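You operate a simulated robot arm through the tools that you are given. There is no shell and no other tool. Be economical: measure what you need, move in short steps, check, and stop when the job is done.

You run a simulated robot arm. Do the job below in one go: nothing can be reset, and whatever is moved stays where it is left.

JOB
Put a scoop of chilli and a scoop of peanut in the small mortar and close both tins.
Fine: use the small ladle; it goes back in its pot.
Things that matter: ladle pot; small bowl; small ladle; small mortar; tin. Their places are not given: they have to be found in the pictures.

It is judged by the outcome, as a careful person would: the job done as asked, and still so three seconds after it is handed in. It fails if anything else is knocked over, pushed out of place, dropped, spilled or broken.

ROBOT AND FRAMES
A 7-joint arm with a two-finger parallel gripper, fixed in place. Base frame: the origin is at the foot of the arm, x ahead of it, y to its left, z up; the work surface is at about z = 0. Readings come in m, rad, newtons and seconds.
With the tool pointing down near the work surface it reaches from about 0.22 to 0.58 m from the base axis. Its first joint turns from -1.152 to 1.152 rad. Payload 2.5 kg.
The TCP is the grasp point between the finger pads, 0.023 m short of the fingertips. In the tool frame z runs along the fingers and y along their closing line. The gripper opens to 0.094 m. The fingers are 0.038 m wide and 0.01 m thick; the gripper's body (0.054 by 0.096 m) begins 0.039 m behind the TCP.
Orientation is that of the tool frame in the base frame, as [roll, pitch, yaw] about the fixed x, y, z axes, in that order (R = Rz(yaw) Ry(pitch) Rx(roll)). With the fingers straight down and closing along the base's y, the tool's x points along the base's -x, its y along +y and its z along -z.

CONTROLS
- The arm moves only by the tool send_rows. Its argument "series" is a list of rows, each an object (a shift or turn left out is 0, a gripper value left out holds the last) with "offset": the shift along the tool's x, y, z in m, a list of three; "dr": the turn, a rotation vector about the tool's x, y, z in rad, a list of three; "hand": the opening, from 0 (shut) to 1 (fully open). In form: [{"offset": [dx, dy, dz], "dr": [rx, ry, rz], "hand": hand}, ...]. A call has 1 to 10 rows; each row shifts and turns the commanded pose from where the row before left it, along the tool's axes as they then stand. Each row takes 0.2 s and may step no farther than 0.05 m and 0.15 rad from the row before; otherwise, or with a gripper value out of range, the whole call is refused. A pose out of reach is approached as far as the arm can. The call stops where the force on the tool passes 40 N (or 10 N more than at its start, if that is more) or the arm is blocked; 0.2 s more then pass. The fingers move at their own pace (about 0.108 m/s each) and stop on an object; they squeeze with about 33 N. The grip force told is the motor's: it shows also when the fingers shut on nothing. Time passes only in rows, and 0.2 s behind the last, so rows that do not move let the fingers close. It gives the time, the measured TCP pose, the force on the tool (base axes), the opening and the grip force at its end, in the units of the frame above (readings bear some noise), with the torque about the TCP (base axes, N m) and any sound that the robot's microphone picked up.
- Cameras (640 x 400 px; columns grow to the right, rows downward): "scene" is fixed at [0.1258, -0.4195, 0.5318]; the picture's right is [0.76, -0.66, 0.00], its down [-0.43, -0.50, -0.75] and it looks along [0.49, 0.56, -0.66] (base axes); focal length 248 px, centre (320, 200). "wrist" rides on the gripper at [0.086, 0.016, -0.075] in the tool frame; the picture's right is [-0.18, 0.98, 0.00], its down [-0.58, -0.11, -0.81] and it looks along [-0.79, -0.15, 0.59] (tool axes); focal length 243 px, centre (320, 200).
- snapshot(camera): a new picture of that camera. No time passes.
- locate(camera, pixels): for up to 12 pixels [column, row] of the newest picture of that camera ("zoom" is the newest enlarged one), the place [x, y, z] in the base frame of the surface seen there, good to about 0.003 m. No time passes.
- zoom(camera, box): a new picture of the part [left, top, right, bottom] of that camera's present view, enlarged. No time passes.
- hand_in(): hands the job in; it is judged then, once.

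Go step by step. Measure first, check grasps and placings, and put right what went wrong. The budget is 80 turns and 54 pictures, counting those below and the enlarged ones. Unless the task says otherwise, let go and move clear before handing in, and close with one line.

The tools are called as name(argument=value, ...) on one line, values as JSON. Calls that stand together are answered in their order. send_rows: Moves the arm, as the interface text tells. Its arguments: {"type":"object","properties":{"series":{"type":"array"}},"required":["series"]} The other tools are called the same way: snapshot (camera) takes a picture; locate (camera, pixels) gives the place of the surface under pixels of a picture; zoom (camera, box) takes an enlarged picture of a part of a camera's view; hand_in () hands the job in.

At the start:

```text
time: 0.0
ee_pos: [0.3349, -0.1452, 0.3675]
tool_rot: [-3.141, 0.001, -3.141]
wrist_force: [0.0, 0.0, 0.7]
ft_torque: [-0.02, -0.01, 0.02]
grip_width: 0.0939
grasp_force: 0.1
```

scene: 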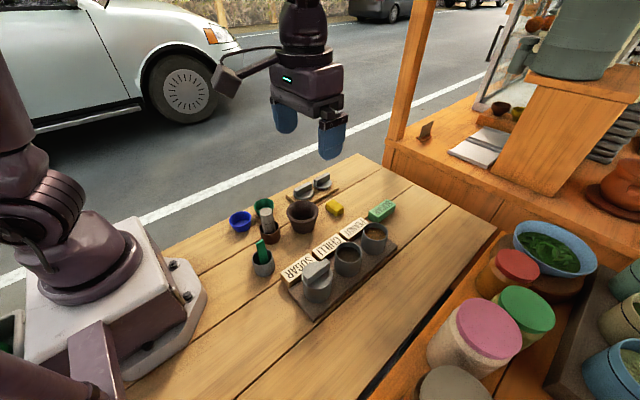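
wrist: 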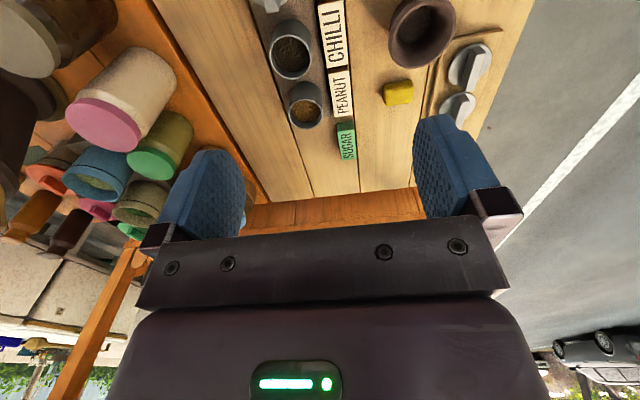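

The table holds tins near (318,280), (348,258), (374,237), a mortar-like brown vessel at (303,215), and a pot with tools at (264,215). I'll zoom in.

zoom(camera="scene", box=[220, 165, 340, 285])

zoom(camera="scene", box=[270, 165, 430, 325])

```text
3.33 times, centred on (280, 225) of scene
```

zoom: 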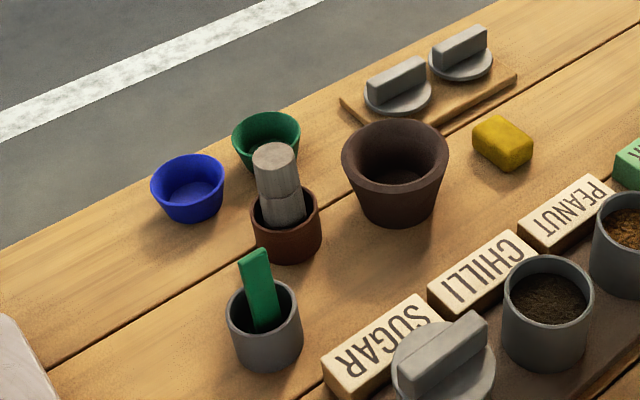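

```text
2.50 times, centred on (350, 245) of scene
```

zoom: 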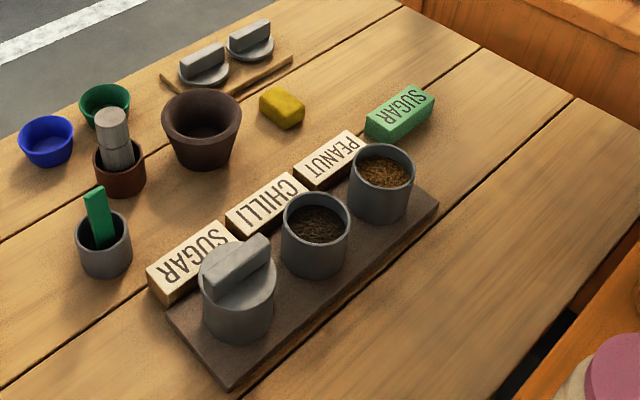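

The layout: sugar tin closed, chilli and peanut open, two lids on a board at the back, the green-handled ladle in the grey pot. I'll measure the main points.

locate(camera="zoom", pixels=[[282, 222], [349, 222], [316, 192], [318, 225], [318, 272], [349, 172], [414, 172], [384, 143], [384, 175], [381, 218], [238, 255], [420, 100]])

zoom(camera="scene", box=[225, 165, 345, 285])

```text
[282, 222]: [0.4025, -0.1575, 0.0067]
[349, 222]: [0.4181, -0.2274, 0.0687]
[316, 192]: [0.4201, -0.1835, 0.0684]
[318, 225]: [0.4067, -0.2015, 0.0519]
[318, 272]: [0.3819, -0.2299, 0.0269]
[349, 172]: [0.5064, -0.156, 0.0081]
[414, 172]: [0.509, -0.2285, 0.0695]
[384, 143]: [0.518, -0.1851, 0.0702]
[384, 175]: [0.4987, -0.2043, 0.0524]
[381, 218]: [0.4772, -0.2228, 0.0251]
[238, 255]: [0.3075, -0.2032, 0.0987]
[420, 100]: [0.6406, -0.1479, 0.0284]
```

```text
3.33 times, centred on (285, 225) of scene
```

zoom: 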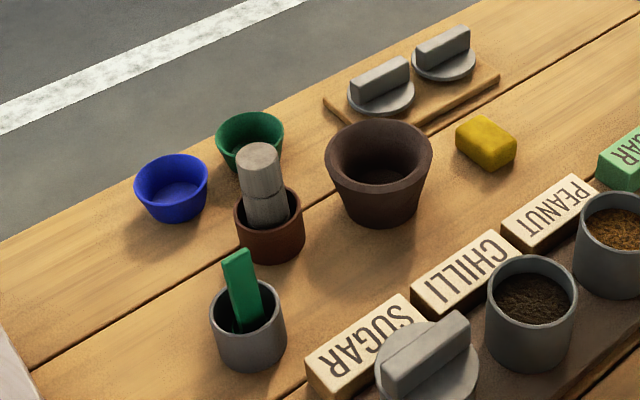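

Next I measure the ladle, pot, mortars and lids in this zoom.

locate(camera="zoom", pixels=[[230, 258], [248, 250], [256, 310], [212, 312], [285, 312], [250, 368], [252, 330], [326, 160], [432, 158], [378, 125], [380, 178], [383, 224]])

locate(camera="zoom", pixels=[[354, 92], [402, 66], [378, 78], [350, 98], [412, 92], [420, 52], [465, 32], [443, 42], [258, 152], [236, 208], [302, 212], [268, 262]])

locate(camera="zoom", pixels=[[176, 160], [207, 175], [136, 178], [172, 220], [485, 145], [328, 105], [440, 130], [497, 78], [381, 115], [445, 82], [382, 105], [245, 320]])

```text
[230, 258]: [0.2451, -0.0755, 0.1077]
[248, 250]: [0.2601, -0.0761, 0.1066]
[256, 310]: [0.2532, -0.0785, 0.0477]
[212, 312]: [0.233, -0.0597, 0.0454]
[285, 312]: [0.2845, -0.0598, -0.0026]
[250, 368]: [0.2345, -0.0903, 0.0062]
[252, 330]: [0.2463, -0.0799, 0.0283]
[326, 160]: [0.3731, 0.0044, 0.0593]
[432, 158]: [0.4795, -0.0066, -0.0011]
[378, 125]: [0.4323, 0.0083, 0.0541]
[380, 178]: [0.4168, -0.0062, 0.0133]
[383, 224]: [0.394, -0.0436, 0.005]
```

```text
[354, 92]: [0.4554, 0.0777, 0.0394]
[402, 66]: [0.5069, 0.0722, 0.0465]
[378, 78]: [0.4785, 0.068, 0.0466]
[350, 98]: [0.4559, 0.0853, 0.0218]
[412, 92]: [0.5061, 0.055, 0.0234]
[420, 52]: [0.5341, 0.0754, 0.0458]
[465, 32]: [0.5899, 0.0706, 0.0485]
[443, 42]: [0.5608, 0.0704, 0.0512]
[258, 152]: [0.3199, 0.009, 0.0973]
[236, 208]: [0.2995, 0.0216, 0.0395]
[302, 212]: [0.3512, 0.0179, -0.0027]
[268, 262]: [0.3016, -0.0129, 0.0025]
```

```text
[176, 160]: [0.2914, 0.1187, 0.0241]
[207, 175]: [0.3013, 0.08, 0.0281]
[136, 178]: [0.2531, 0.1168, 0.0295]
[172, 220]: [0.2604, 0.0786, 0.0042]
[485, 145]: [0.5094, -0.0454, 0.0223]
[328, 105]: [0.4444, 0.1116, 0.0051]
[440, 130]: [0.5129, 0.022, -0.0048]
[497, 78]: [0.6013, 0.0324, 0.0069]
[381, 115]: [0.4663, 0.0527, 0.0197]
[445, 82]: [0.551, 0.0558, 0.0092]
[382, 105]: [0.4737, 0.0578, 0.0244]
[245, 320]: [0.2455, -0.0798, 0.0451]
```

The flared dark vessel (centre about 0.41,-0.01) is the mortar, while the pestle stands in its own pot. I'll move above the ladle at about (0.253,-0.077) and look with the wrist camera.

send_rows(series=[{"offset": [0.0205, 0.017, 0.03]}, {"offset": [0.0205, 0.017, 0.03]}, {"offset": [0.0205, 0.017, 0.03]}, {"offset": [0.0205, 0.017, 0.03]}, {}])

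snapshot(camera="wrist")

```text
time: 1.2
ee_pos: [0.2519, -0.0759, 0.2461]
tool_rot: [-3.142, 0.001, 3.14]
wrist_force: [-0.3, 1.1, -1.2]
ft_torque: [0.01, 0.0, 0.0]
grip_width: 0.0941
grasp_force: 0.1
```

```text
48 pictures are left
```

wrist: 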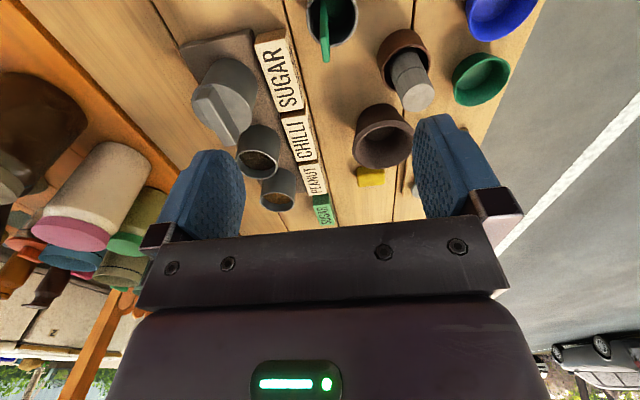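

zoom(camera="wrist", box=[280, 0, 376, 60])

locate(camera="wrist", pixels=[[326, 60], [325, 30], [323, 5], [308, 20], [355, 20], [333, 45], [345, 10], [383, 108], [355, 145], [411, 135], [383, 125]])

```text
6.67 times, centred on (328, 30) of wrist
```

zoom: 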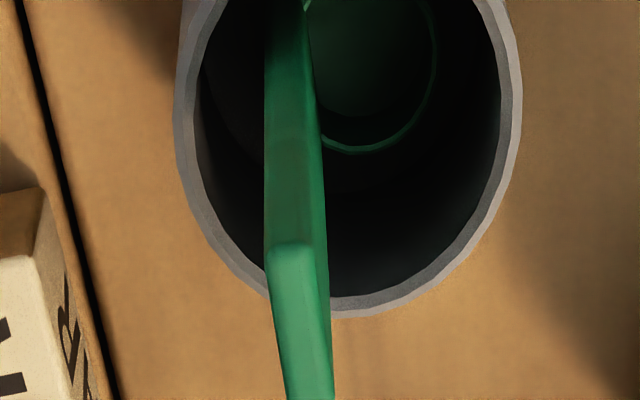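

```text
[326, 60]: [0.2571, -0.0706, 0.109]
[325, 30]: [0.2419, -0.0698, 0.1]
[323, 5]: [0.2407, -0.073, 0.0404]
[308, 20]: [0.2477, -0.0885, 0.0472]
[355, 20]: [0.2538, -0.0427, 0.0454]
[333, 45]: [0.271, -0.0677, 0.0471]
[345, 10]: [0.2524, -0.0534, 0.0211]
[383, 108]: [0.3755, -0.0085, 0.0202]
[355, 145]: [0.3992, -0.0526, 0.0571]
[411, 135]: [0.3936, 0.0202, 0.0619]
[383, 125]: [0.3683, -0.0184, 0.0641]
```

The ladle has a vertical slab handle (y≈-0.073, thickness about 7 mm in y) with a round cup on the +y side at the bottom. I descend around the handle and narrow the gripper partway first.

send_rows(series=[{"offset": [0, 0.002, 0.04], "hand": 0.4}, {"offset": [0, 0.001, 0.04]}, {"offset": [0, 0, 0.035]}, {"offset": [0, 0, 0.025]}, {"offset": [0, 0, 0.014]}, {}])

zoom(camera="scene", box=[216, 205, 312, 265])

```text
time: 2.6
ee_pos: [0.254, -0.074, 0.0935]
tool_rot: [-3.142, 0.0, -3.141]
wrist_force: [-0.4, 0.7, -0.5]
ft_torque: [0.0, 0.04, 0.01]
grip_width: 0.0377
grasp_force: 0.1
```

```text
6.67 times, centred on (264, 235) of scene
```

zoom: 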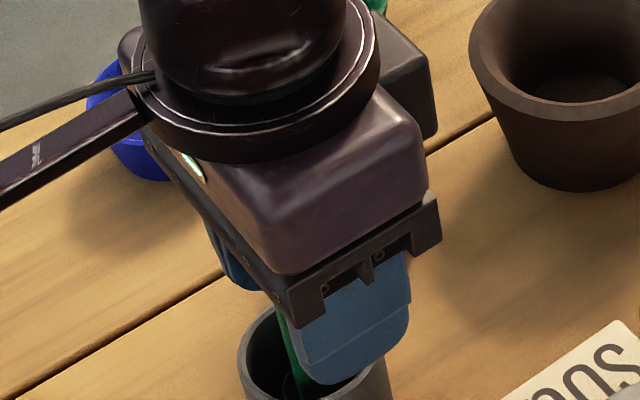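

The handle sits between the fingers; I close and wait.

send_rows(series=[{"hand": 0.15}, {"hand": 0.0}, {}, {}])

```text
time: 3.6
ee_pos: [0.2546, -0.0733, 0.0931]
tool_rot: [-3.141, -0.001, 3.141]
wrist_force: [0.0, -0.2, -0.1]
ft_torque: [-0.04, 0.02, 0.01]
grip_width: 0.0051
grasp_force: 32.9
```

Gripped on a 5 mm handle. Lifting straight up out of the pot.

send_rows(series=[{"offset": [0, 0, -0.02]}, {"offset": [0, 0, -0.03]}, {"offset": [0, 0, -0.04]}, {"offset": [0, 0, -0.04]}, {"offset": [0, 0, -0.03]}, {}])

zoom(camera="scene", box=[196, 130, 356, 230])

snapshot(camera="wrist")

```text
time: 5.0
ee_pos: [0.2537, -0.0727, 0.2526]
tool_rot: [-3.141, 0.0, -3.141]
wrist_force: [-1.0, -0.3, -1.1]
ft_torque: [-0.02, -0.01, 0.0]
grip_width: 0.0052
grasp_force: 32.4
```

```text
4.00 times, centred on (276, 180) of scene
```

zoom: 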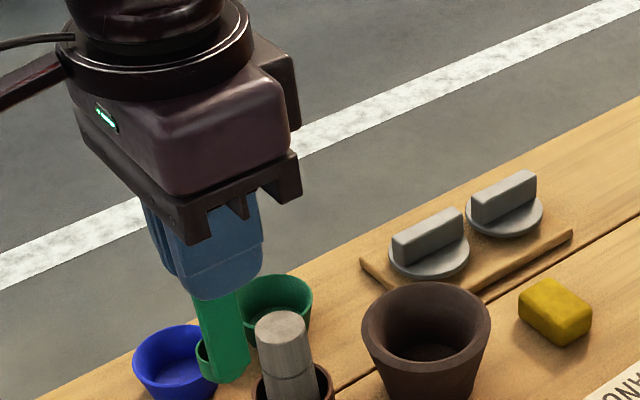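

```text
44 pictures are left
```

wrist: 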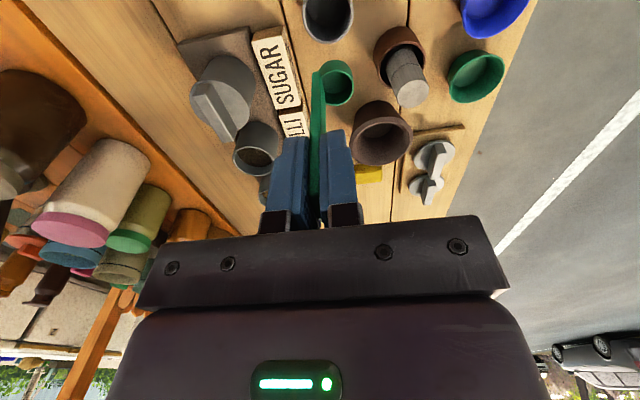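

The ladle is held with the cup on the +y side (wrist ~(337,82)). I measure it and the tin tops.

zoom(camera="wrist", box=[290, 45, 386, 105])

locate(camera="wrist", pixels=[[318, 76], [317, 90], [338, 62], [353, 82], [336, 104], [338, 80], [238, 152], [277, 145], [258, 125], [258, 158], [238, 165]])

```text
6.67 times, centred on (338, 75) of wrist
```

zoom: 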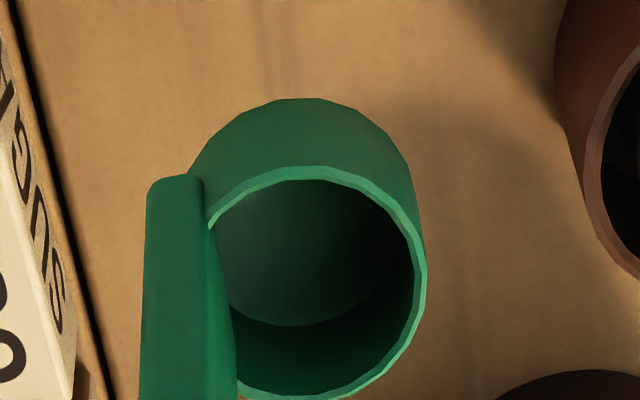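

```text
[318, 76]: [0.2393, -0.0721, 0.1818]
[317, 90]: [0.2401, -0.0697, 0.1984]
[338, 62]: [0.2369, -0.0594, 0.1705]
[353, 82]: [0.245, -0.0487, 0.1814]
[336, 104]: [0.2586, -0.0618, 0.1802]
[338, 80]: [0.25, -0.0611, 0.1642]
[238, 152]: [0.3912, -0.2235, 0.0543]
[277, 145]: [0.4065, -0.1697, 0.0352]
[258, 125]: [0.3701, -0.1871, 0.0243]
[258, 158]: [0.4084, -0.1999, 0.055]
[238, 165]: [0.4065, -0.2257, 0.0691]
```

Cup: rim 0.071 below TCP, floor 0.088 below, centre about (-0.005,+0.0125) from TCP. Now I measure the tins' rims precisely in a scene zoom.

zoom(camera="scene", box=[320, 210, 400, 290])

```text
5.00 times, centred on (360, 250) of scene
```

zoom: 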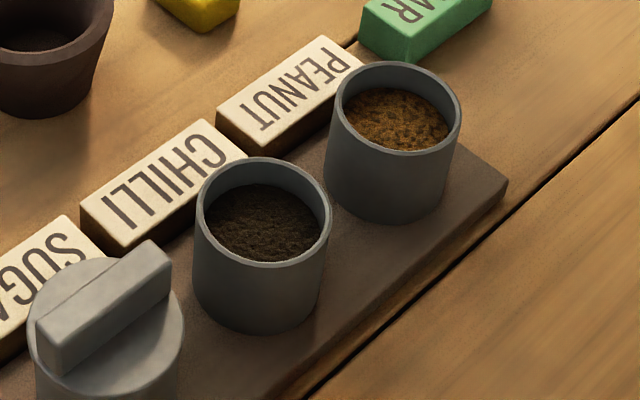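

locate(camera="zoom", pixels=[[198, 212], [328, 212], [262, 160], [264, 264], [225, 172], [300, 172], [262, 230], [230, 220], [300, 245], [270, 195]])

locate(camera="zoom", pixels=[[330, 110], [459, 110], [395, 64], [396, 153], [355, 73], [435, 76], [395, 120], [365, 115], [430, 135], [400, 95]])

```text
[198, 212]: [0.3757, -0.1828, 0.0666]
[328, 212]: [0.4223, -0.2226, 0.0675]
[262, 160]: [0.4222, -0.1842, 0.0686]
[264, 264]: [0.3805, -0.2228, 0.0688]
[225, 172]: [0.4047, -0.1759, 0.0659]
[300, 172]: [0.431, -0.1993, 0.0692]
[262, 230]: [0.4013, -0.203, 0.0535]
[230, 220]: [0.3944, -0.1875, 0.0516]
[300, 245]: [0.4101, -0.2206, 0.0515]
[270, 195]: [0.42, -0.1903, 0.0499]
```

```text
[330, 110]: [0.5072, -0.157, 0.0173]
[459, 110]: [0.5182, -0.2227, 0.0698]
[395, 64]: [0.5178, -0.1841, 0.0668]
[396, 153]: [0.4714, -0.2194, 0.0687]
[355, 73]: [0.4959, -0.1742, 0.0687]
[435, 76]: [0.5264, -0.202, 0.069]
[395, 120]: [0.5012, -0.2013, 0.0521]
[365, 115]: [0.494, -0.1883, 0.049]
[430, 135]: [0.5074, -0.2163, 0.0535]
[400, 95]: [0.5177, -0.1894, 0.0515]
```

Chilli tin centre (0.4005,-0.203), peanut tin (0.496,-0.203), rims z≈0.068, contents z≈0.052. I move the ladle over the chilli tin.

send_rows(series=[{"offset": [-0.0253, -0.0236, 0]}, {"offset": [-0.0253, -0.0236, 0]}, {"offset": [-0.0253, -0.0236, 0]}, {"offset": [-0.0253, -0.0236, 0]}, {"offset": [-0.0253, -0.0236, 0]}, {"offset": [-0.0253, -0.0236, 0]}, {"offset": [0, 0, 0.04]}, {"offset": [0, 0, 0.025]}, {}])

snapshot(camera="wrist")

zoom(camera="scene", box=[280, 180, 440, 280])

```text
time: 7.0
ee_pos: [0.4055, -0.215, 0.1897]
tool_rot: [-3.14, 0.0, -3.141]
wrist_force: [-0.3, 0.2, 0.0]
ft_torque: [-0.01, -0.03, -0.02]
grip_width: 0.0053
grasp_force: 33.4
```

```text
41 pictures are left
```

wrist: 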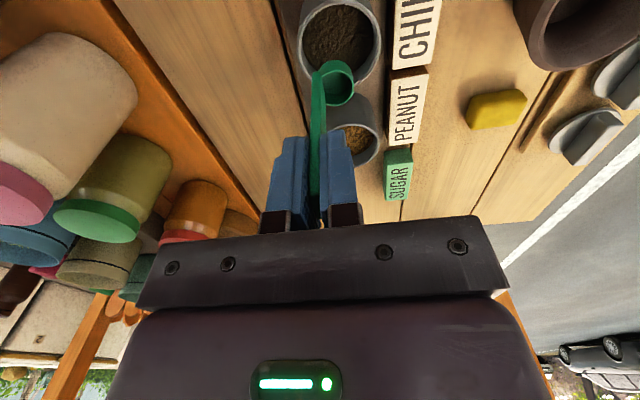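

```text
4.00 times, centred on (360, 230) of scene
```

zoom: 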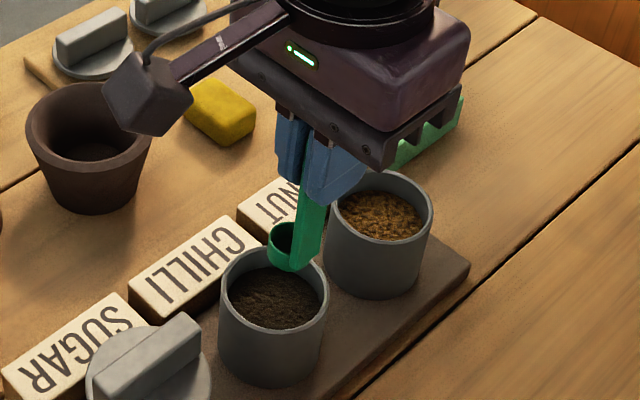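

Aligned over the tin. I lower gently until the cup reaches the content, watching the force.

send_rows(series=[{"offset": [0, 0, 0.02]}, {"offset": [0, 0, 0.015]}, {"offset": [0, 0, 0.01]}, {}])

zoom(camera="scene", box=[308, 210, 388, 290])

```text
time: 8.0
ee_pos: [0.4058, -0.2137, 0.1446]
tool_rot: [3.141, 0.0, -3.141]
wrist_force: [-0.4, 0.6, -0.7]
ft_torque: [0.02, -0.01, 0.0]
grip_width: 0.005
grasp_force: 33.2
```

```text
5.00 times, centred on (348, 250) of scene
```

zoom: 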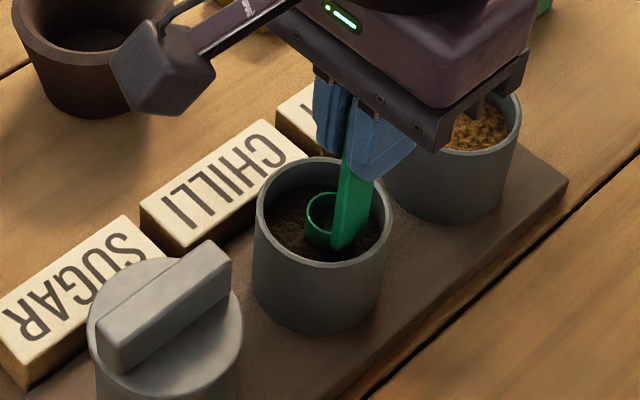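

The cup is centred in the tin at the content surface. I push it under slowly, then raise.

send_rows(series=[{"offset": [0, 0, 0.009]}, {"offset": [0, 0, 0.009]}, {"offset": [0, 0, 0.009]}, {}])

zoom(camera="scene", box=[308, 210, 388, 290])

```text
time: 9.0
ee_pos: [0.4075, -0.215, 0.1178]
tool_rot: [-3.139, 0.007, -3.139]
wrist_force: [2.8, -0.3, 22.0]
ft_torque: [0.19, -0.24, -0.02]
grip_width: 0.0058
grasp_force: 33.0
```

```text
5.00 times, centred on (348, 250) of scene
```

zoom: 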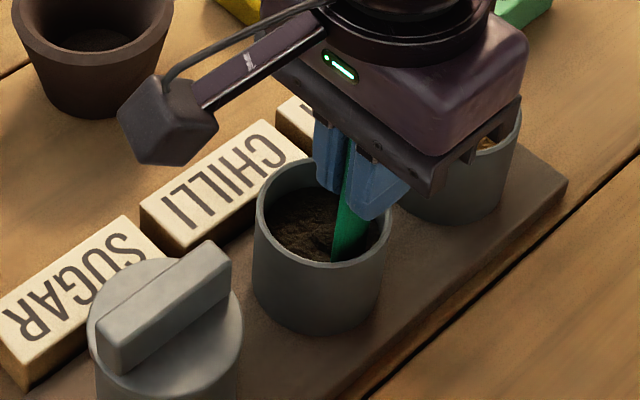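

The cup is buried (22 N resistance). Lifting slowly.

send_rows(series=[{"offset": [0, 0, -0.008]}, {"offset": [0, 0, -0.01]}, {"offset": [0, 0, -0.012]}, {"offset": [0, 0, -0.015]}, {"offset": [0, 0, -0.02]}, {"offset": [0, 0, -0.015]}, {}])

zoom(camera="scene", box=[308, 195, 388, 275])

zoom(camera="wrist", box=[272, 25, 400, 105])

```text
time: 10.6
ee_pos: [0.4044, -0.2165, 0.197]
tool_rot: [3.142, 0.0, 3.141]
wrist_force: [-0.3, 0.4, -0.4]
ft_torque: [-0.02, 0.02, -0.04]
grip_width: 0.0052
grasp_force: 32.7
```

```text
5.00 times, centred on (348, 235) of scene
```

zoom: 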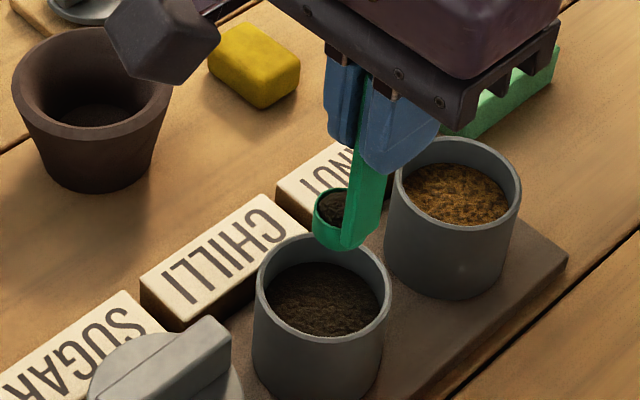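

```text
5.00 times, centred on (336, 65) of wrist
```

zoom: 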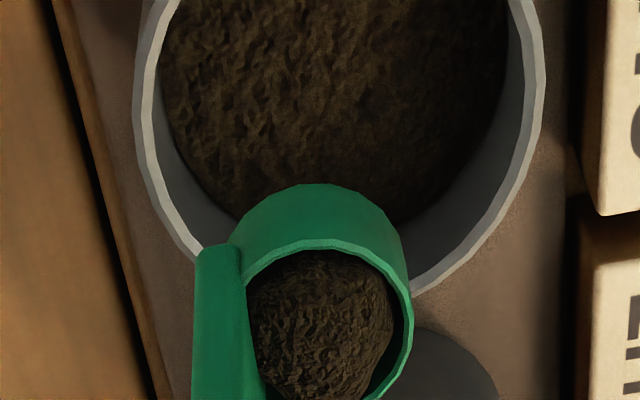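

The cup came up full of chilli. Before travelling I refine the mortar's rim and the cup's position.

locate(camera="zoom", pixels=[[310, 242], [405, 320], [330, 190], [230, 260], [217, 270]])

zoom(camera="scene", box=[270, 180, 350, 260])

```text
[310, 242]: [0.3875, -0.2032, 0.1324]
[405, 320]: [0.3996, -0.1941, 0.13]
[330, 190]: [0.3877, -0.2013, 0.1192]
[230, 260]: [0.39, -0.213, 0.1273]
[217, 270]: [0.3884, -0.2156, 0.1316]
```

```text
5.00 times, centred on (310, 220) of scene
```

zoom: 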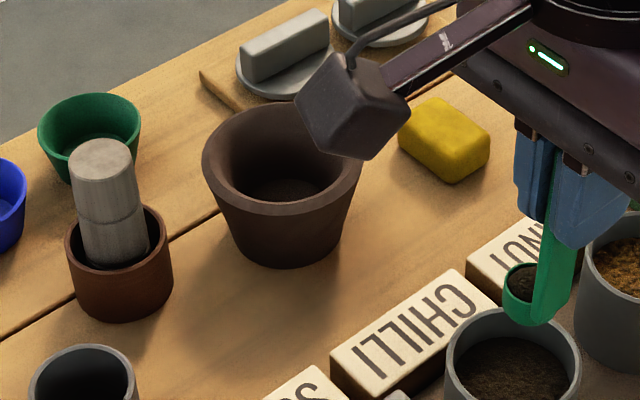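

locate(camera="zoom", pixels=[[205, 155], [356, 185], [250, 112], [280, 212], [230, 125], [330, 205], [285, 188], [290, 262], [205, 70], [90, 95], [140, 115], [245, 205]])

```text
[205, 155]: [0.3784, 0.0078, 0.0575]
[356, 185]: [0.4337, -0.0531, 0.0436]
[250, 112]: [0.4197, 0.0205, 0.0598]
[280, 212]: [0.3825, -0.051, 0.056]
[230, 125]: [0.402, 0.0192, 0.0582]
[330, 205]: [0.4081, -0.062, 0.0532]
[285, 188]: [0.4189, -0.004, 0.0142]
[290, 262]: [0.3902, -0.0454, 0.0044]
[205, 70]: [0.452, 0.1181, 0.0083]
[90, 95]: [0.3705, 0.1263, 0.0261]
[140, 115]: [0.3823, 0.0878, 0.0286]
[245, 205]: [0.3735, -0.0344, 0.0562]
```

Mortar centre ≈ (0.408,-0.017), rim z 0.058. I carry the full cup there level, placing the cup's +y lip just above the mortar centre.

send_rows(series=[{"offset": [-0.002, 0.014, 0]}, {"offset": [-0.002, 0.026, 0]}, {"offset": [-0.002, 0.032, 0]}, {"offset": [-0.002, 0.032, 0]}, {"offset": [0, 0.032, 0]}, {"offset": [0, 0.024, 0]}, {"offset": [0, 0.014, 0]}, {"offset": [0, 0, 0.012]}, {"offset": [0, 0, 0.012]}, {}])

zoom(camera="scene", box=[250, 160, 346, 220])

```text
time: 12.8
ee_pos: [0.4145, -0.0411, 0.1727]
tool_rot: [-3.141, 0.001, 3.141]
wrist_force: [-0.8, -0.5, 0.4]
ft_torque: [0.03, 0.02, 0.01]
grip_width: 0.0054
grasp_force: 32.5
```

```text
6.67 times, centred on (298, 190) of scene
```

zoom: 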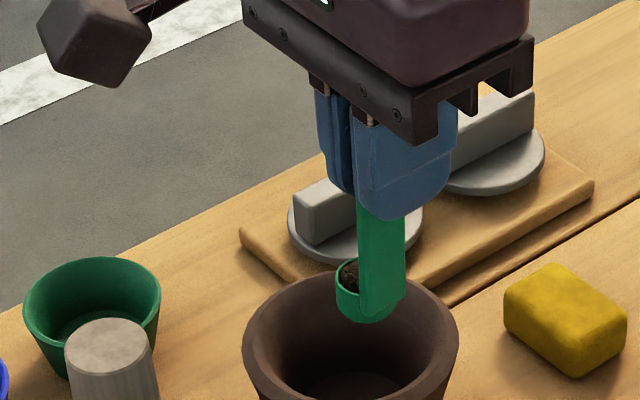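

Positioned. I tilt the cup toward +y by 0.9 rad around its lip, then check.

send_rows(series=[{"offset": [0, 0.01, -0.0026], "dr": [0.15, 0, 0]}, {"offset": [0, 0.01, -0.0026], "dr": [0.15, 0, 0]}, {"offset": [0, 0.01, -0.0026], "dr": [0.15, 0, 0]}, {"offset": [0, 0.01, -0.0026], "dr": [0.15, 0, 0]}, {"offset": [0, 0.01, -0.0026], "dr": [0.15, 0, 0]}, {"offset": [0, 0.01, -0.0026], "dr": [0.15, 0, 0]}, {}])

zoom(camera="scene", box=[230, 130, 390, 230])

```text
time: 14.4
ee_pos: [0.4133, 0.0184, 0.1644]
tool_rot: [-2.239, 0.001, -3.142]
wrist_force: [0.4, -0.9, 0.1]
ft_torque: [0.01, -0.04, 0.0]
grip_width: 0.0049
grasp_force: 33.0
```

```text
4.00 times, centred on (310, 180) of scene
```

zoom: 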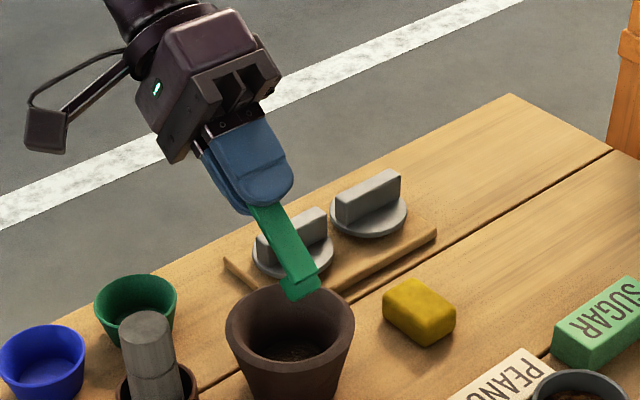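

The lip stays fixed as planned and some chilli seems to be falling. I continue to about 1.65 rad.

send_rows(series=[{"offset": [0, 0.01, -0.0026], "dr": [0.15, 0, 0]}, {"offset": [0, 0.01, -0.0026], "dr": [0.15, 0, 0]}, {"offset": [0, 0.01, -0.0026], "dr": [0.15, 0, 0]}, {"offset": [0, 0.01, -0.0026], "dr": [0.15, 0, 0]}, {"offset": [0, 0.01, -0.0026], "dr": [0.15, 0, 0]}, {}, {}])

zoom(camera="scene", box=[230, 130, 390, 230])

snapshot(camera="wrist")

```text
time: 16.0
ee_pos: [0.412, 0.0485, 0.1245]
tool_rot: [-1.492, 0.0, 3.141]
wrist_force: [-0.3, 0.2, -0.2]
ft_torque: [0.03, -0.02, 0.01]
grip_width: 0.0054
grasp_force: 32.9
```

```text
4.00 times, centred on (310, 180) of scene
```

zoom: 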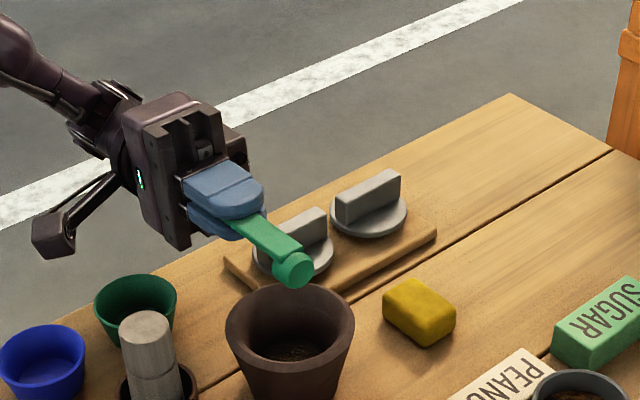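

```text
31 pictures are left
```

wrist: 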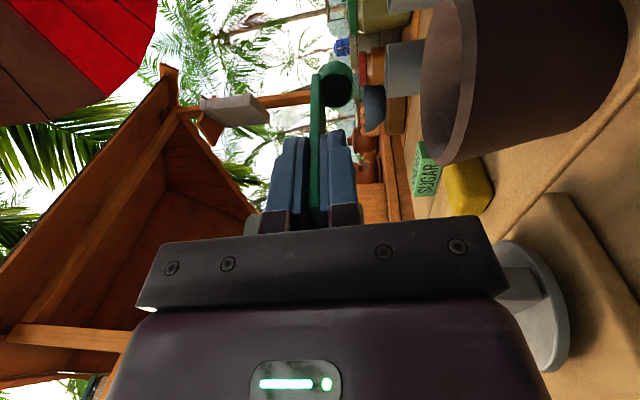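

The lip hangs over the mortar; I check whether the cup is empty (wrist ~(336,80)) and what is in the mortar.

zoom(camera="wrist", box=[296, 55, 376, 105])

zoom(camera="scene", box=[270, 180, 350, 230])

```text
8.00 times, centred on (336, 80) of wrist
```

zoom: 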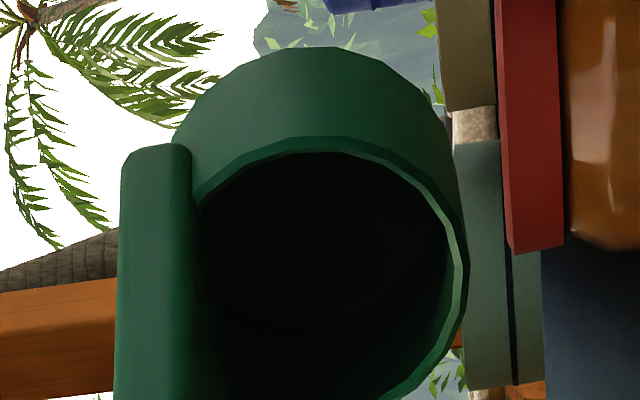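

```text
8.00 times, centred on (310, 205) of scene
```

zoom: 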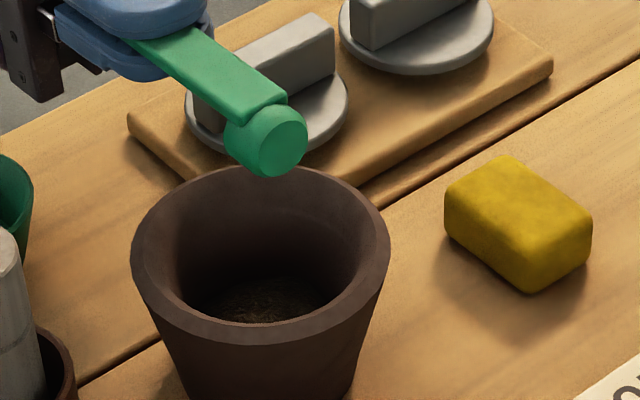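

The cup is empty and the chilli lies in the mortar with no spill visible. I untilt by the reverse path.

send_rows(series=[{"offset": [0, -0.0095, 0.0041], "dr": [-0.15, 0, 0]}, {"offset": [0, -0.0095, 0.0041], "dr": [-0.15, 0, 0]}, {"offset": [0, -0.0095, 0.0041], "dr": [-0.15, 0, 0]}, {"offset": [0, -0.0095, 0.0041], "dr": [-0.15, 0, 0]}, {"offset": [0, -0.0095, 0.0041], "dr": [-0.15, 0, 0]}, {"offset": [0, -0.0095, 0.0041], "dr": [-0.15, 0, 0]}, {"offset": [0, -0.0095, 0.0041], "dr": [-0.15, 0, 0]}, {"offset": [0, -0.0095, 0.0041], "dr": [-0.15, 0, 0]}, {"offset": [0, -0.0095, 0.0041], "dr": [-0.15, 0, 0]}, {"offset": [0, -0.0095, 0.0041], "dr": [-0.15, 0, 0]}])

send_rows(series=[{"offset": [0, -0.0095, 0.0041], "dr": [-0.15, 0, 0]}, {"offset": [0, 0, -0.03]}, {}])

```text
time: 18.2
ee_pos: [0.4144, -0.0306, 0.1744]
tool_rot: [-2.995, 0.001, 3.141]
wrist_force: [-0.3, 0.5, -0.5]
ft_torque: [0.03, -0.02, 0.01]
grip_width: 0.0053
grasp_force: 32.8
```

```text
time: 19.0
ee_pos: [0.413, -0.0427, 0.203]
tool_rot: [3.141, -0.001, 3.142]
wrist_force: [0.0, 0.4, -0.5]
ft_torque: [-0.03, 0.0, 0.02]
grip_width: 0.0054
grasp_force: 32.9
```

Upright again. Now to the peanut tin: target TCP (0.501,-0.214), lowered until just in the tin.

send_rows(series=[{"offset": [-0.0176, -0.0342, 0]}, {"offset": [-0.0176, -0.0342, 0]}, {"offset": [-0.0176, -0.0342, 0]}, {"offset": [-0.0176, -0.0342, 0]}, {"offset": [-0.0176, -0.0342, 0]}, {}, {"offset": [0, 0, 0.025]}, {"offset": [0, 0, 0.02]}, {}])

zoom(camera="scene", box=[320, 190, 416, 250])

zoom(camera="wrist", box=[272, 10, 400, 90])

```text
time: 21.0
ee_pos: [0.5015, -0.2133, 0.1562]
tool_rot: [3.141, 0.0, -3.141]
wrist_force: [0.3, 0.1, 0.2]
ft_torque: [0.01, 0.0, 0.0]
grip_width: 0.0051
grasp_force: 32.9
```

```text
6.67 times, centred on (368, 220) of scene
```

zoom: 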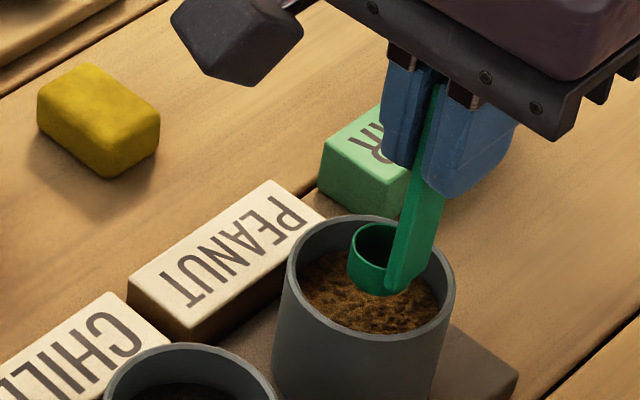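

```text
5.00 times, centred on (336, 50) of wrist
```

zoom: 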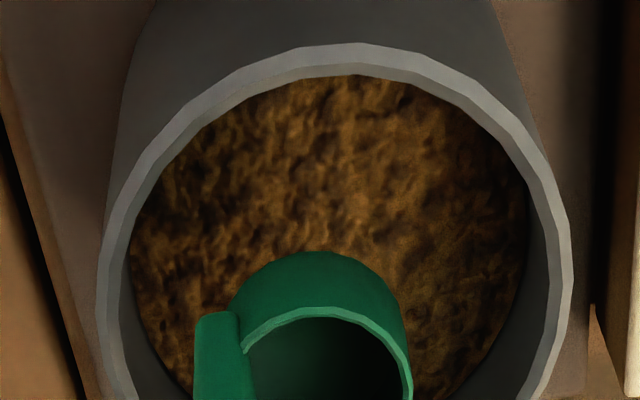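

Well centred. I push it under to TCP z≈0.117 and raise again.

send_rows(series=[{"offset": [0, 0, 0.012]}, {"offset": [0, 0, 0.01]}, {"offset": [0, 0, 0.009]}, {"offset": [0, 0, 0.008]}, {}])

send_rows(series=[{"offset": [0, 0, -0.008]}, {"offset": [0, 0, -0.01]}, {"offset": [0, 0, -0.012]}, {"offset": [0, 0, -0.015]}, {"offset": [0, 0, -0.02]}, {"offset": [0, 0, -0.015]}, {}])

zoom(camera="scene", box=[320, 180, 416, 240])

```text
time: 22.2
ee_pos: [0.503, -0.2135, 0.1177]
tool_rot: [3.142, 0.003, -3.14]
wrist_force: [-2.3, -0.8, 9.7]
ft_torque: [0.15, 0.13, 0.0]
grip_width: 0.0052
grasp_force: 33.0
```

```text
time: 23.8
ee_pos: [0.501, -0.2125, 0.1982]
tool_rot: [-3.142, 0.0, -3.141]
wrist_force: [0.5, -0.9, -0.6]
ft_torque: [0.01, 0.04, -0.01]
grip_width: 0.0049
grasp_force: 33.1
```

```text
6.67 times, centred on (368, 210) of scene
```

zoom: 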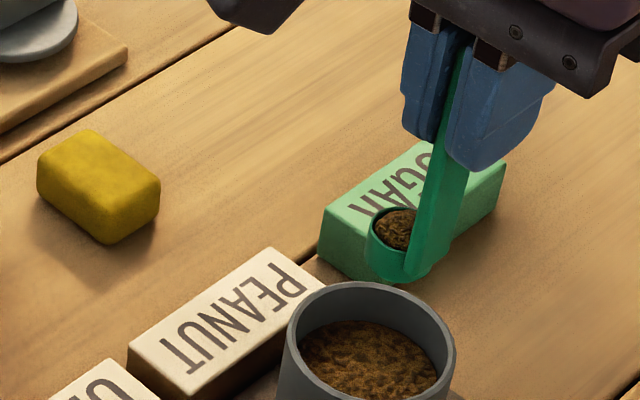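

The cup is full of peanut. I check the cup's offset, then carry it over the mortar.

locate(camera="zoom", pixels=[[369, 226], [372, 240], [398, 228], [385, 276], [400, 208]])

send_rows(series=[{"offset": [0.007, 0.013, 0]}, {"offset": [0.013, 0.025, 0]}, {"offset": [0.017, 0.032, 0]}, {"offset": [0.017, 0.032, 0]}, {"offset": [0.017, 0.032, 0]}, {"offset": [0.012, 0.024, 0]}, {"offset": [0.005, 0.012, 0]}, {}, {"offset": [0, 0, 0.025]}, {}])

zoom(camera="scene", box=[250, 160, 346, 220])

```text
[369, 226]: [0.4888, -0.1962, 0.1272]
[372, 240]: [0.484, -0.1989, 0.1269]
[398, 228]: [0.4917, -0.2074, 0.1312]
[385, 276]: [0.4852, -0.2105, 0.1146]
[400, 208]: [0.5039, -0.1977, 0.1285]
```

```text
time: 26.0
ee_pos: [0.4133, -0.0417, 0.1717]
tool_rot: [-3.141, -0.001, 3.141]
wrist_force: [-0.6, -0.2, -0.1]
ft_torque: [0.0, -0.03, 0.02]
grip_width: 0.0052
grasp_force: 32.8
```

```text
6.67 times, centred on (298, 190) of scene
```

zoom: 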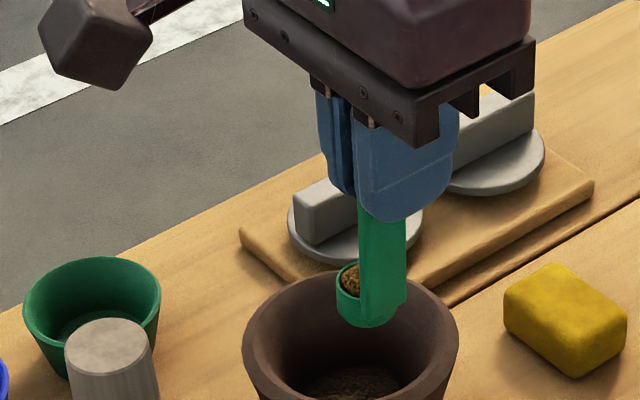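

Same position as before; I repeat the same tilt in two parts.

send_rows(series=[{"offset": [0, 0.01, -0.0026], "dr": [0.15, 0, 0]}, {"offset": [0, 0.01, -0.0026], "dr": [0.15, 0, 0]}, {"offset": [0, 0.01, -0.0026], "dr": [0.15, 0, 0]}, {"offset": [0, 0.01, -0.0026], "dr": [0.15, 0, 0]}, {"offset": [0, 0.01, -0.0026], "dr": [0.15, 0, 0]}, {"offset": [0, 0.01, -0.0026], "dr": [0.15, 0, 0]}, {}])

send_rows(series=[{"offset": [0, 0.01, -0.0026], "dr": [0.15, 0, 0]}, {"offset": [0, 0.01, -0.0026], "dr": [0.15, 0, 0]}, {"offset": [0, 0.01, -0.0026], "dr": [0.15, 0, 0]}, {"offset": [0, 0.01, -0.0026], "dr": [0.15, 0, 0]}, {"offset": [0, 0.01, -0.0026], "dr": [0.15, 0, 0]}, {}, {}])

zoom(camera="scene", box=[270, 180, 350, 230])

zoom(camera="wrist", box=[296, 55, 376, 105])

```text
time: 27.6
ee_pos: [0.4141, 0.0159, 0.1661]
tool_rot: [-2.239, 0.001, 3.14]
wrist_force: [0.2, 0.4, -0.1]
ft_torque: [0.02, 0.02, 0.0]
grip_width: 0.005
grasp_force: 32.6
```

```text
time: 29.2
ee_pos: [0.4138, 0.0466, 0.1251]
tool_rot: [-1.492, -0.001, 3.141]
wrist_force: [-0.7, 0.4, -0.4]
ft_torque: [0.04, -0.02, -0.02]
grip_width: 0.0054
grasp_force: 32.7
```

```text
8.00 times, centred on (310, 205) of scene
```

zoom: 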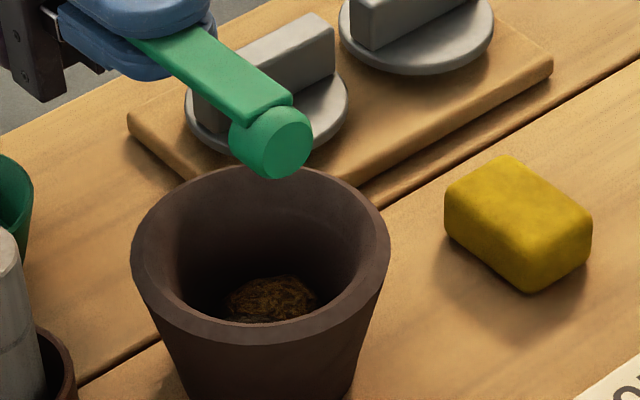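

```text
8.00 times, centred on (336, 80) of wrist
```

zoom: 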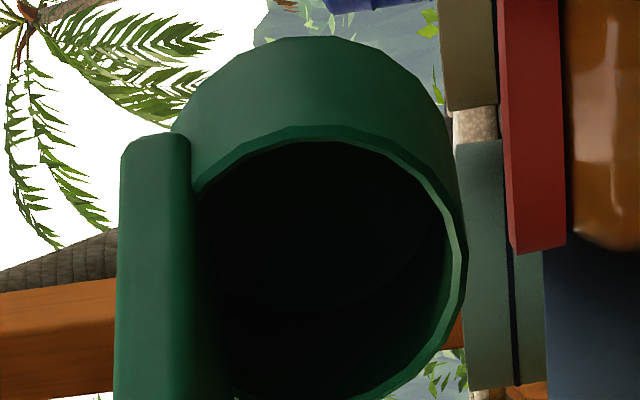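

Peanut is in the mortar on top of the chilli, and the cup is empty. I untilt, raise, and return above the ladle pot.

send_rows(series=[{"offset": [0, -0.0095, 0.0041], "dr": [-0.15, 0, 0]}, {"offset": [0, -0.0095, 0.0041], "dr": [-0.15, 0, 0]}, {"offset": [0, -0.0095, 0.0041], "dr": [-0.15, 0, 0]}, {"offset": [0, -0.0095, 0.0041], "dr": [-0.15, 0, 0]}, {"offset": [0, -0.0095, 0.0041], "dr": [-0.15, 0, 0]}, {"offset": [0, -0.0095, 0.0041], "dr": [-0.15, 0, 0]}, {"offset": [0, -0.0095, 0.0041], "dr": [-0.15, 0, 0]}, {"offset": [0, -0.0095, 0.0041], "dr": [-0.15, 0, 0]}, {"offset": [0, -0.0095, 0.0041], "dr": [-0.15, 0, 0]}, {"offset": [0, -0.0095, 0.0041], "dr": [-0.15, 0, 0]}])

send_rows(series=[{"offset": [0, -0.0095, 0.0041], "dr": [-0.15, 0, 0]}, {"offset": [0, 0, -0.04]}, {"offset": [0, 0, -0.035]}, {"offset": [0.032, -0.006, 0]}, {"offset": [0.032, -0.006, 0]}, {"offset": [0.032, -0.006, 0]}, {"offset": [0.032, -0.006, 0]}, {"offset": [0.032, -0.006, 0]}, {}, {}])

zoom(camera="wrist", box=[256, 0, 416, 100])

```text
time: 31.4
ee_pos: [0.4136, -0.0313, 0.175]
tool_rot: [-2.995, -0.002, 3.14]
wrist_force: [0.3, 0.1, -0.1]
ft_torque: [0.02, 0.01, 0.02]
grip_width: 0.0052
grasp_force: 33.1
```

```text
time: 33.6
ee_pos: [0.2534, -0.0732, 0.2476]
tool_rot: [3.142, 0.001, 3.141]
wrist_force: [0.3, -0.7, -0.3]
ft_torque: [0.03, 0.04, -0.02]
grip_width: 0.0051
grasp_force: 32.7
```

```text
4.00 times, centred on (336, 50) of wrist
```

zoom: 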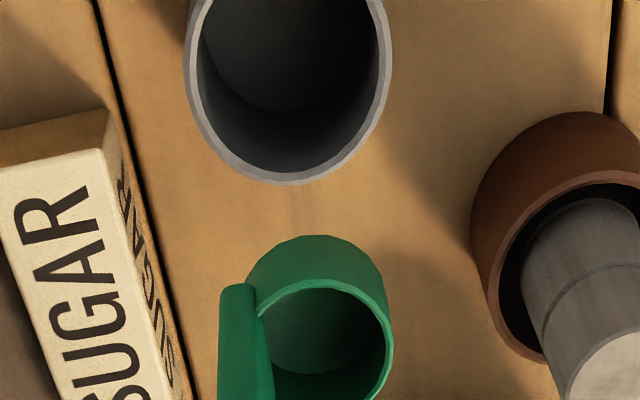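

locate(camera="zoom", pixels=[[190, 60], [388, 60], [290, 178], [235, 150], [345, 155], [388, 340], [320, 285], [238, 288], [315, 240], [320, 345]])

```text
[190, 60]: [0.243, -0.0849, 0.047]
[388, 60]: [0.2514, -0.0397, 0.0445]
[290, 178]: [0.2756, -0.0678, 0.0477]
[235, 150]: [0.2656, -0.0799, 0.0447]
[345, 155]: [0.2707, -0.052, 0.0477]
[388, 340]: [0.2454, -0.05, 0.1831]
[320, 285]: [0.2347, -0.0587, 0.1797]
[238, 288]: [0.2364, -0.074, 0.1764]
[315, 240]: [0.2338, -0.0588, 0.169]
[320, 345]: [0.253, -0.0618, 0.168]
```

Cup centre (0.247,-0.0625) versus pot centre (0.250,-0.063): I shift 3 mm in x and lower into the pot.

send_rows(series=[{"offset": [-0.003, 0, 0.03]}, {"offset": [0, 0, 0.04]}, {"offset": [0, 0, 0.03]}, {"offset": [0, 0, 0.025]}, {"offset": [0, 0, 0.02]}, {"offset": [0, 0, 0.01]}, {}])

```text
time: 35.2
ee_pos: [0.2542, -0.0738, 0.0926]
tool_rot: [3.141, 0.0, -3.141]
wrist_force: [0.9, 0.2, -1.6]
ft_torque: [0.0, -0.01, 0.0]
grip_width: 0.0049
grasp_force: 33.1
```

send_rows(series=[{"offset": [0, 0, 0.002]}, {"offset": [0, 0, 0.002]}, {}])

```text
time: 36.0
ee_pos: [0.2567, -0.073, 0.0882]
tool_rot: [-3.14, 0.0, -3.141]
wrist_force: [-2.2, 0.7, 11.4]
ft_torque: [0.13, 0.19, 0.0]
grip_width: 0.0051
grasp_force: 32.6
```

The ladle stands on the pot's floor (11 N). I release slightly and rise clear.

send_rows(series=[{"offset": [0, 0, -0.001], "hand": 0.15}, {"hand": 0.3}, {}, {"offset": [0, 0, -0.03]}, {"offset": [0, 0, -0.04]}, {"offset": [0, 0, -0.045]}, {"offset": [0, 0, -0.045]}, {}])

snapshot(camera="scene")

```text
time: 37.8
ee_pos: [0.2542, -0.0731, 0.251]
tool_rot: [3.14, 0.001, 3.141]
wrist_force: [0.0, -0.3, -0.6]
ft_torque: [-0.02, 0.0, -0.03]
grip_width: 0.0281
grasp_force: 0.2
```

```text
21 pictures are left
```

scene: 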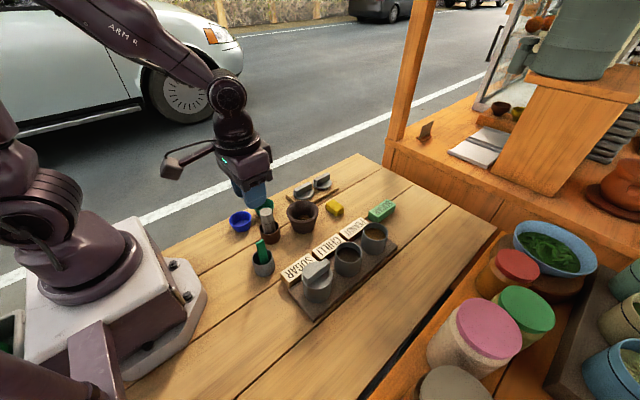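

The ladle stands in its pot. Next the lids at about (303,190) and (323,182); I zoom to measure their grips.

zoom(camera="scene", box=[276, 165, 348, 210])

```text
8.89 times, centred on (312, 188) of scene
```

zoom: 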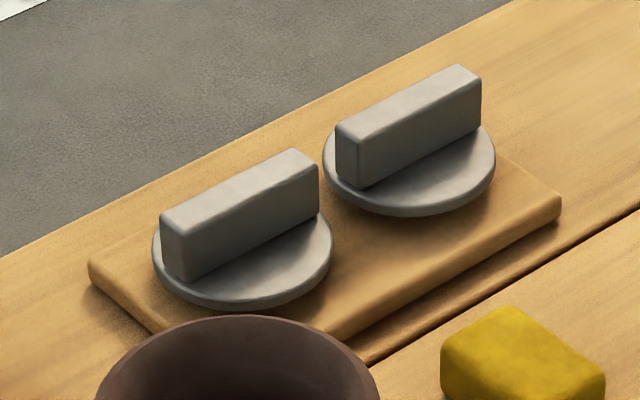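

locate(camera="zoom", pixels=[[172, 218], [300, 158], [190, 224], [310, 166], [240, 190], [245, 237], [154, 245], [333, 240], [245, 300], [300, 262], [245, 318]])

locate(camera="zoom", pixels=[[345, 127], [458, 70], [360, 136], [474, 78], [408, 102], [415, 145], [324, 160], [494, 155], [410, 210], [460, 180], [410, 230]])

```text
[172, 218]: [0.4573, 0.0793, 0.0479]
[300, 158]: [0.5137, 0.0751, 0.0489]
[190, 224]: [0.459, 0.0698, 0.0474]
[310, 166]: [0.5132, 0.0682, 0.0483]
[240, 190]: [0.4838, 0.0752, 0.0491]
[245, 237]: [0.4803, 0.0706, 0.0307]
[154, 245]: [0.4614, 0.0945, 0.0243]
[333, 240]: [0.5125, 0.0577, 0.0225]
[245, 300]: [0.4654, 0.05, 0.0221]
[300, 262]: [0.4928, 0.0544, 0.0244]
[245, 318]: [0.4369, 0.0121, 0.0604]
```

```text
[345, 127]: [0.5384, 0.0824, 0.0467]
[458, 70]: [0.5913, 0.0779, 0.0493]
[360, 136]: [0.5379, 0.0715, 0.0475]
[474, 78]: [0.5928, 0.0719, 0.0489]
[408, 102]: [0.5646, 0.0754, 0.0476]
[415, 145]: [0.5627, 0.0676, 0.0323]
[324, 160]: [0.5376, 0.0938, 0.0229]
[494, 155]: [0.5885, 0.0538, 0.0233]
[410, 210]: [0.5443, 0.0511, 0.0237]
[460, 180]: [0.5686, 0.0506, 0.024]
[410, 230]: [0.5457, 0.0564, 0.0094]
```

Lid 1's bar centre is (0.486,0.0745) and lid 2's (0.565,0.0755); bars run along x, top z 0.048, plate z 0.024. I go to lid 1 and descend.

send_rows(series=[{"offset": [-0.0387, 0.0246, 0.0], "hand": 0.5}, {"offset": [-0.0387, 0.0246, 0.0]}, {"offset": [-0.0387, 0.0246, 0.0]}, {"offset": [-0.0387, 0.0246, 0.01]}, {"offset": [-0.0387, 0.0246, 0.02]}, {"offset": [-0.0387, 0.0246, 0.02]}, {"offset": [0, 0, 0.04]}, {"offset": [0, 0, 0.04]}, {"offset": [0, 0, 0.02]}, {}])

snapshot(camera="wrist")

```text
time: 40.0
ee_pos: [0.4899, 0.0771, 0.0995]
tool_rot: [-3.141, 0.0, 3.141]
wrist_force: [-1.0, 0.7, 0.6]
ft_torque: [-0.02, -0.04, 0.01]
grip_width: 0.0471
grasp_force: 0.1
```

```text
19 pictures are left
```

wrist: 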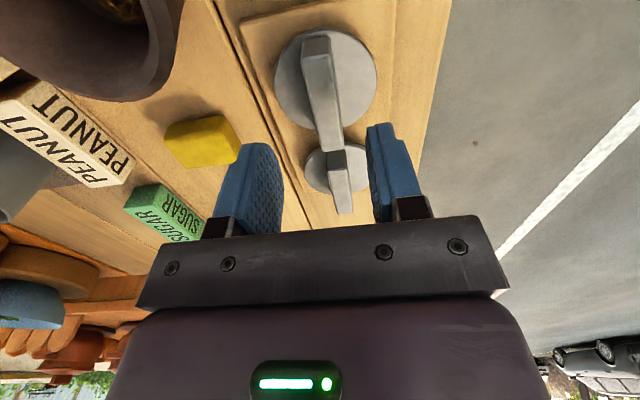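

Fingers straddle the bar. I check lid locations from here before the final descent.

locate(camera="wrist", pixels=[[316, 44], [327, 130], [322, 90], [276, 80], [375, 75], [325, 32], [333, 155], [341, 205], [306, 170], [369, 165]])

```text
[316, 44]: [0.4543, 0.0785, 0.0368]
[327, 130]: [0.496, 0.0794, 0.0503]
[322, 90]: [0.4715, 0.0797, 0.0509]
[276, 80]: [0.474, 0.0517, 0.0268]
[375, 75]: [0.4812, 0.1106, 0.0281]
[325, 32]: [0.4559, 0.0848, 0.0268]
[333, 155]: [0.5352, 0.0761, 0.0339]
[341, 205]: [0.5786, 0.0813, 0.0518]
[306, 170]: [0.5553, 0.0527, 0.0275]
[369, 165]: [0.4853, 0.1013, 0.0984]
```

send_rows(series=[{"offset": [0.004, 0, 0.02]}, {"offset": [0, 0, 0.018]}, {"offset": [0, 0, 0.0085]}, {}, {"hand": 0.2}, {"hand": 0.0}, {}, {}])

zoom(camera="scene", box=[260, 150, 372, 220])

```text
time: 41.8
ee_pos: [0.4857, 0.0756, 0.0524]
tool_rot: [3.141, 0.0, -3.141]
wrist_force: [0.2, 0.2, 0.0]
ft_torque: [-0.01, -0.01, -0.02]
grip_width: 0.0152
grasp_force: 32.9
```

```text
5.71 times, centred on (316, 185) of scene
```

zoom: 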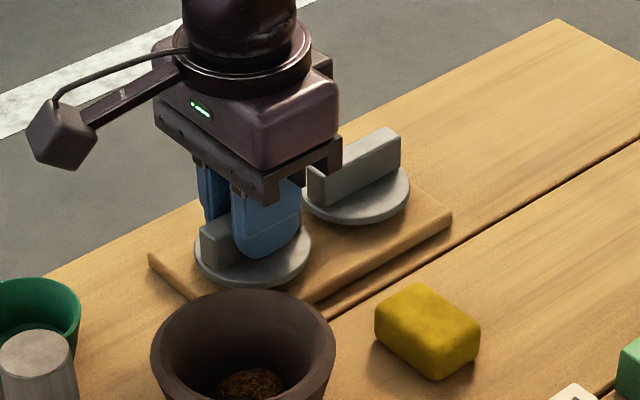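

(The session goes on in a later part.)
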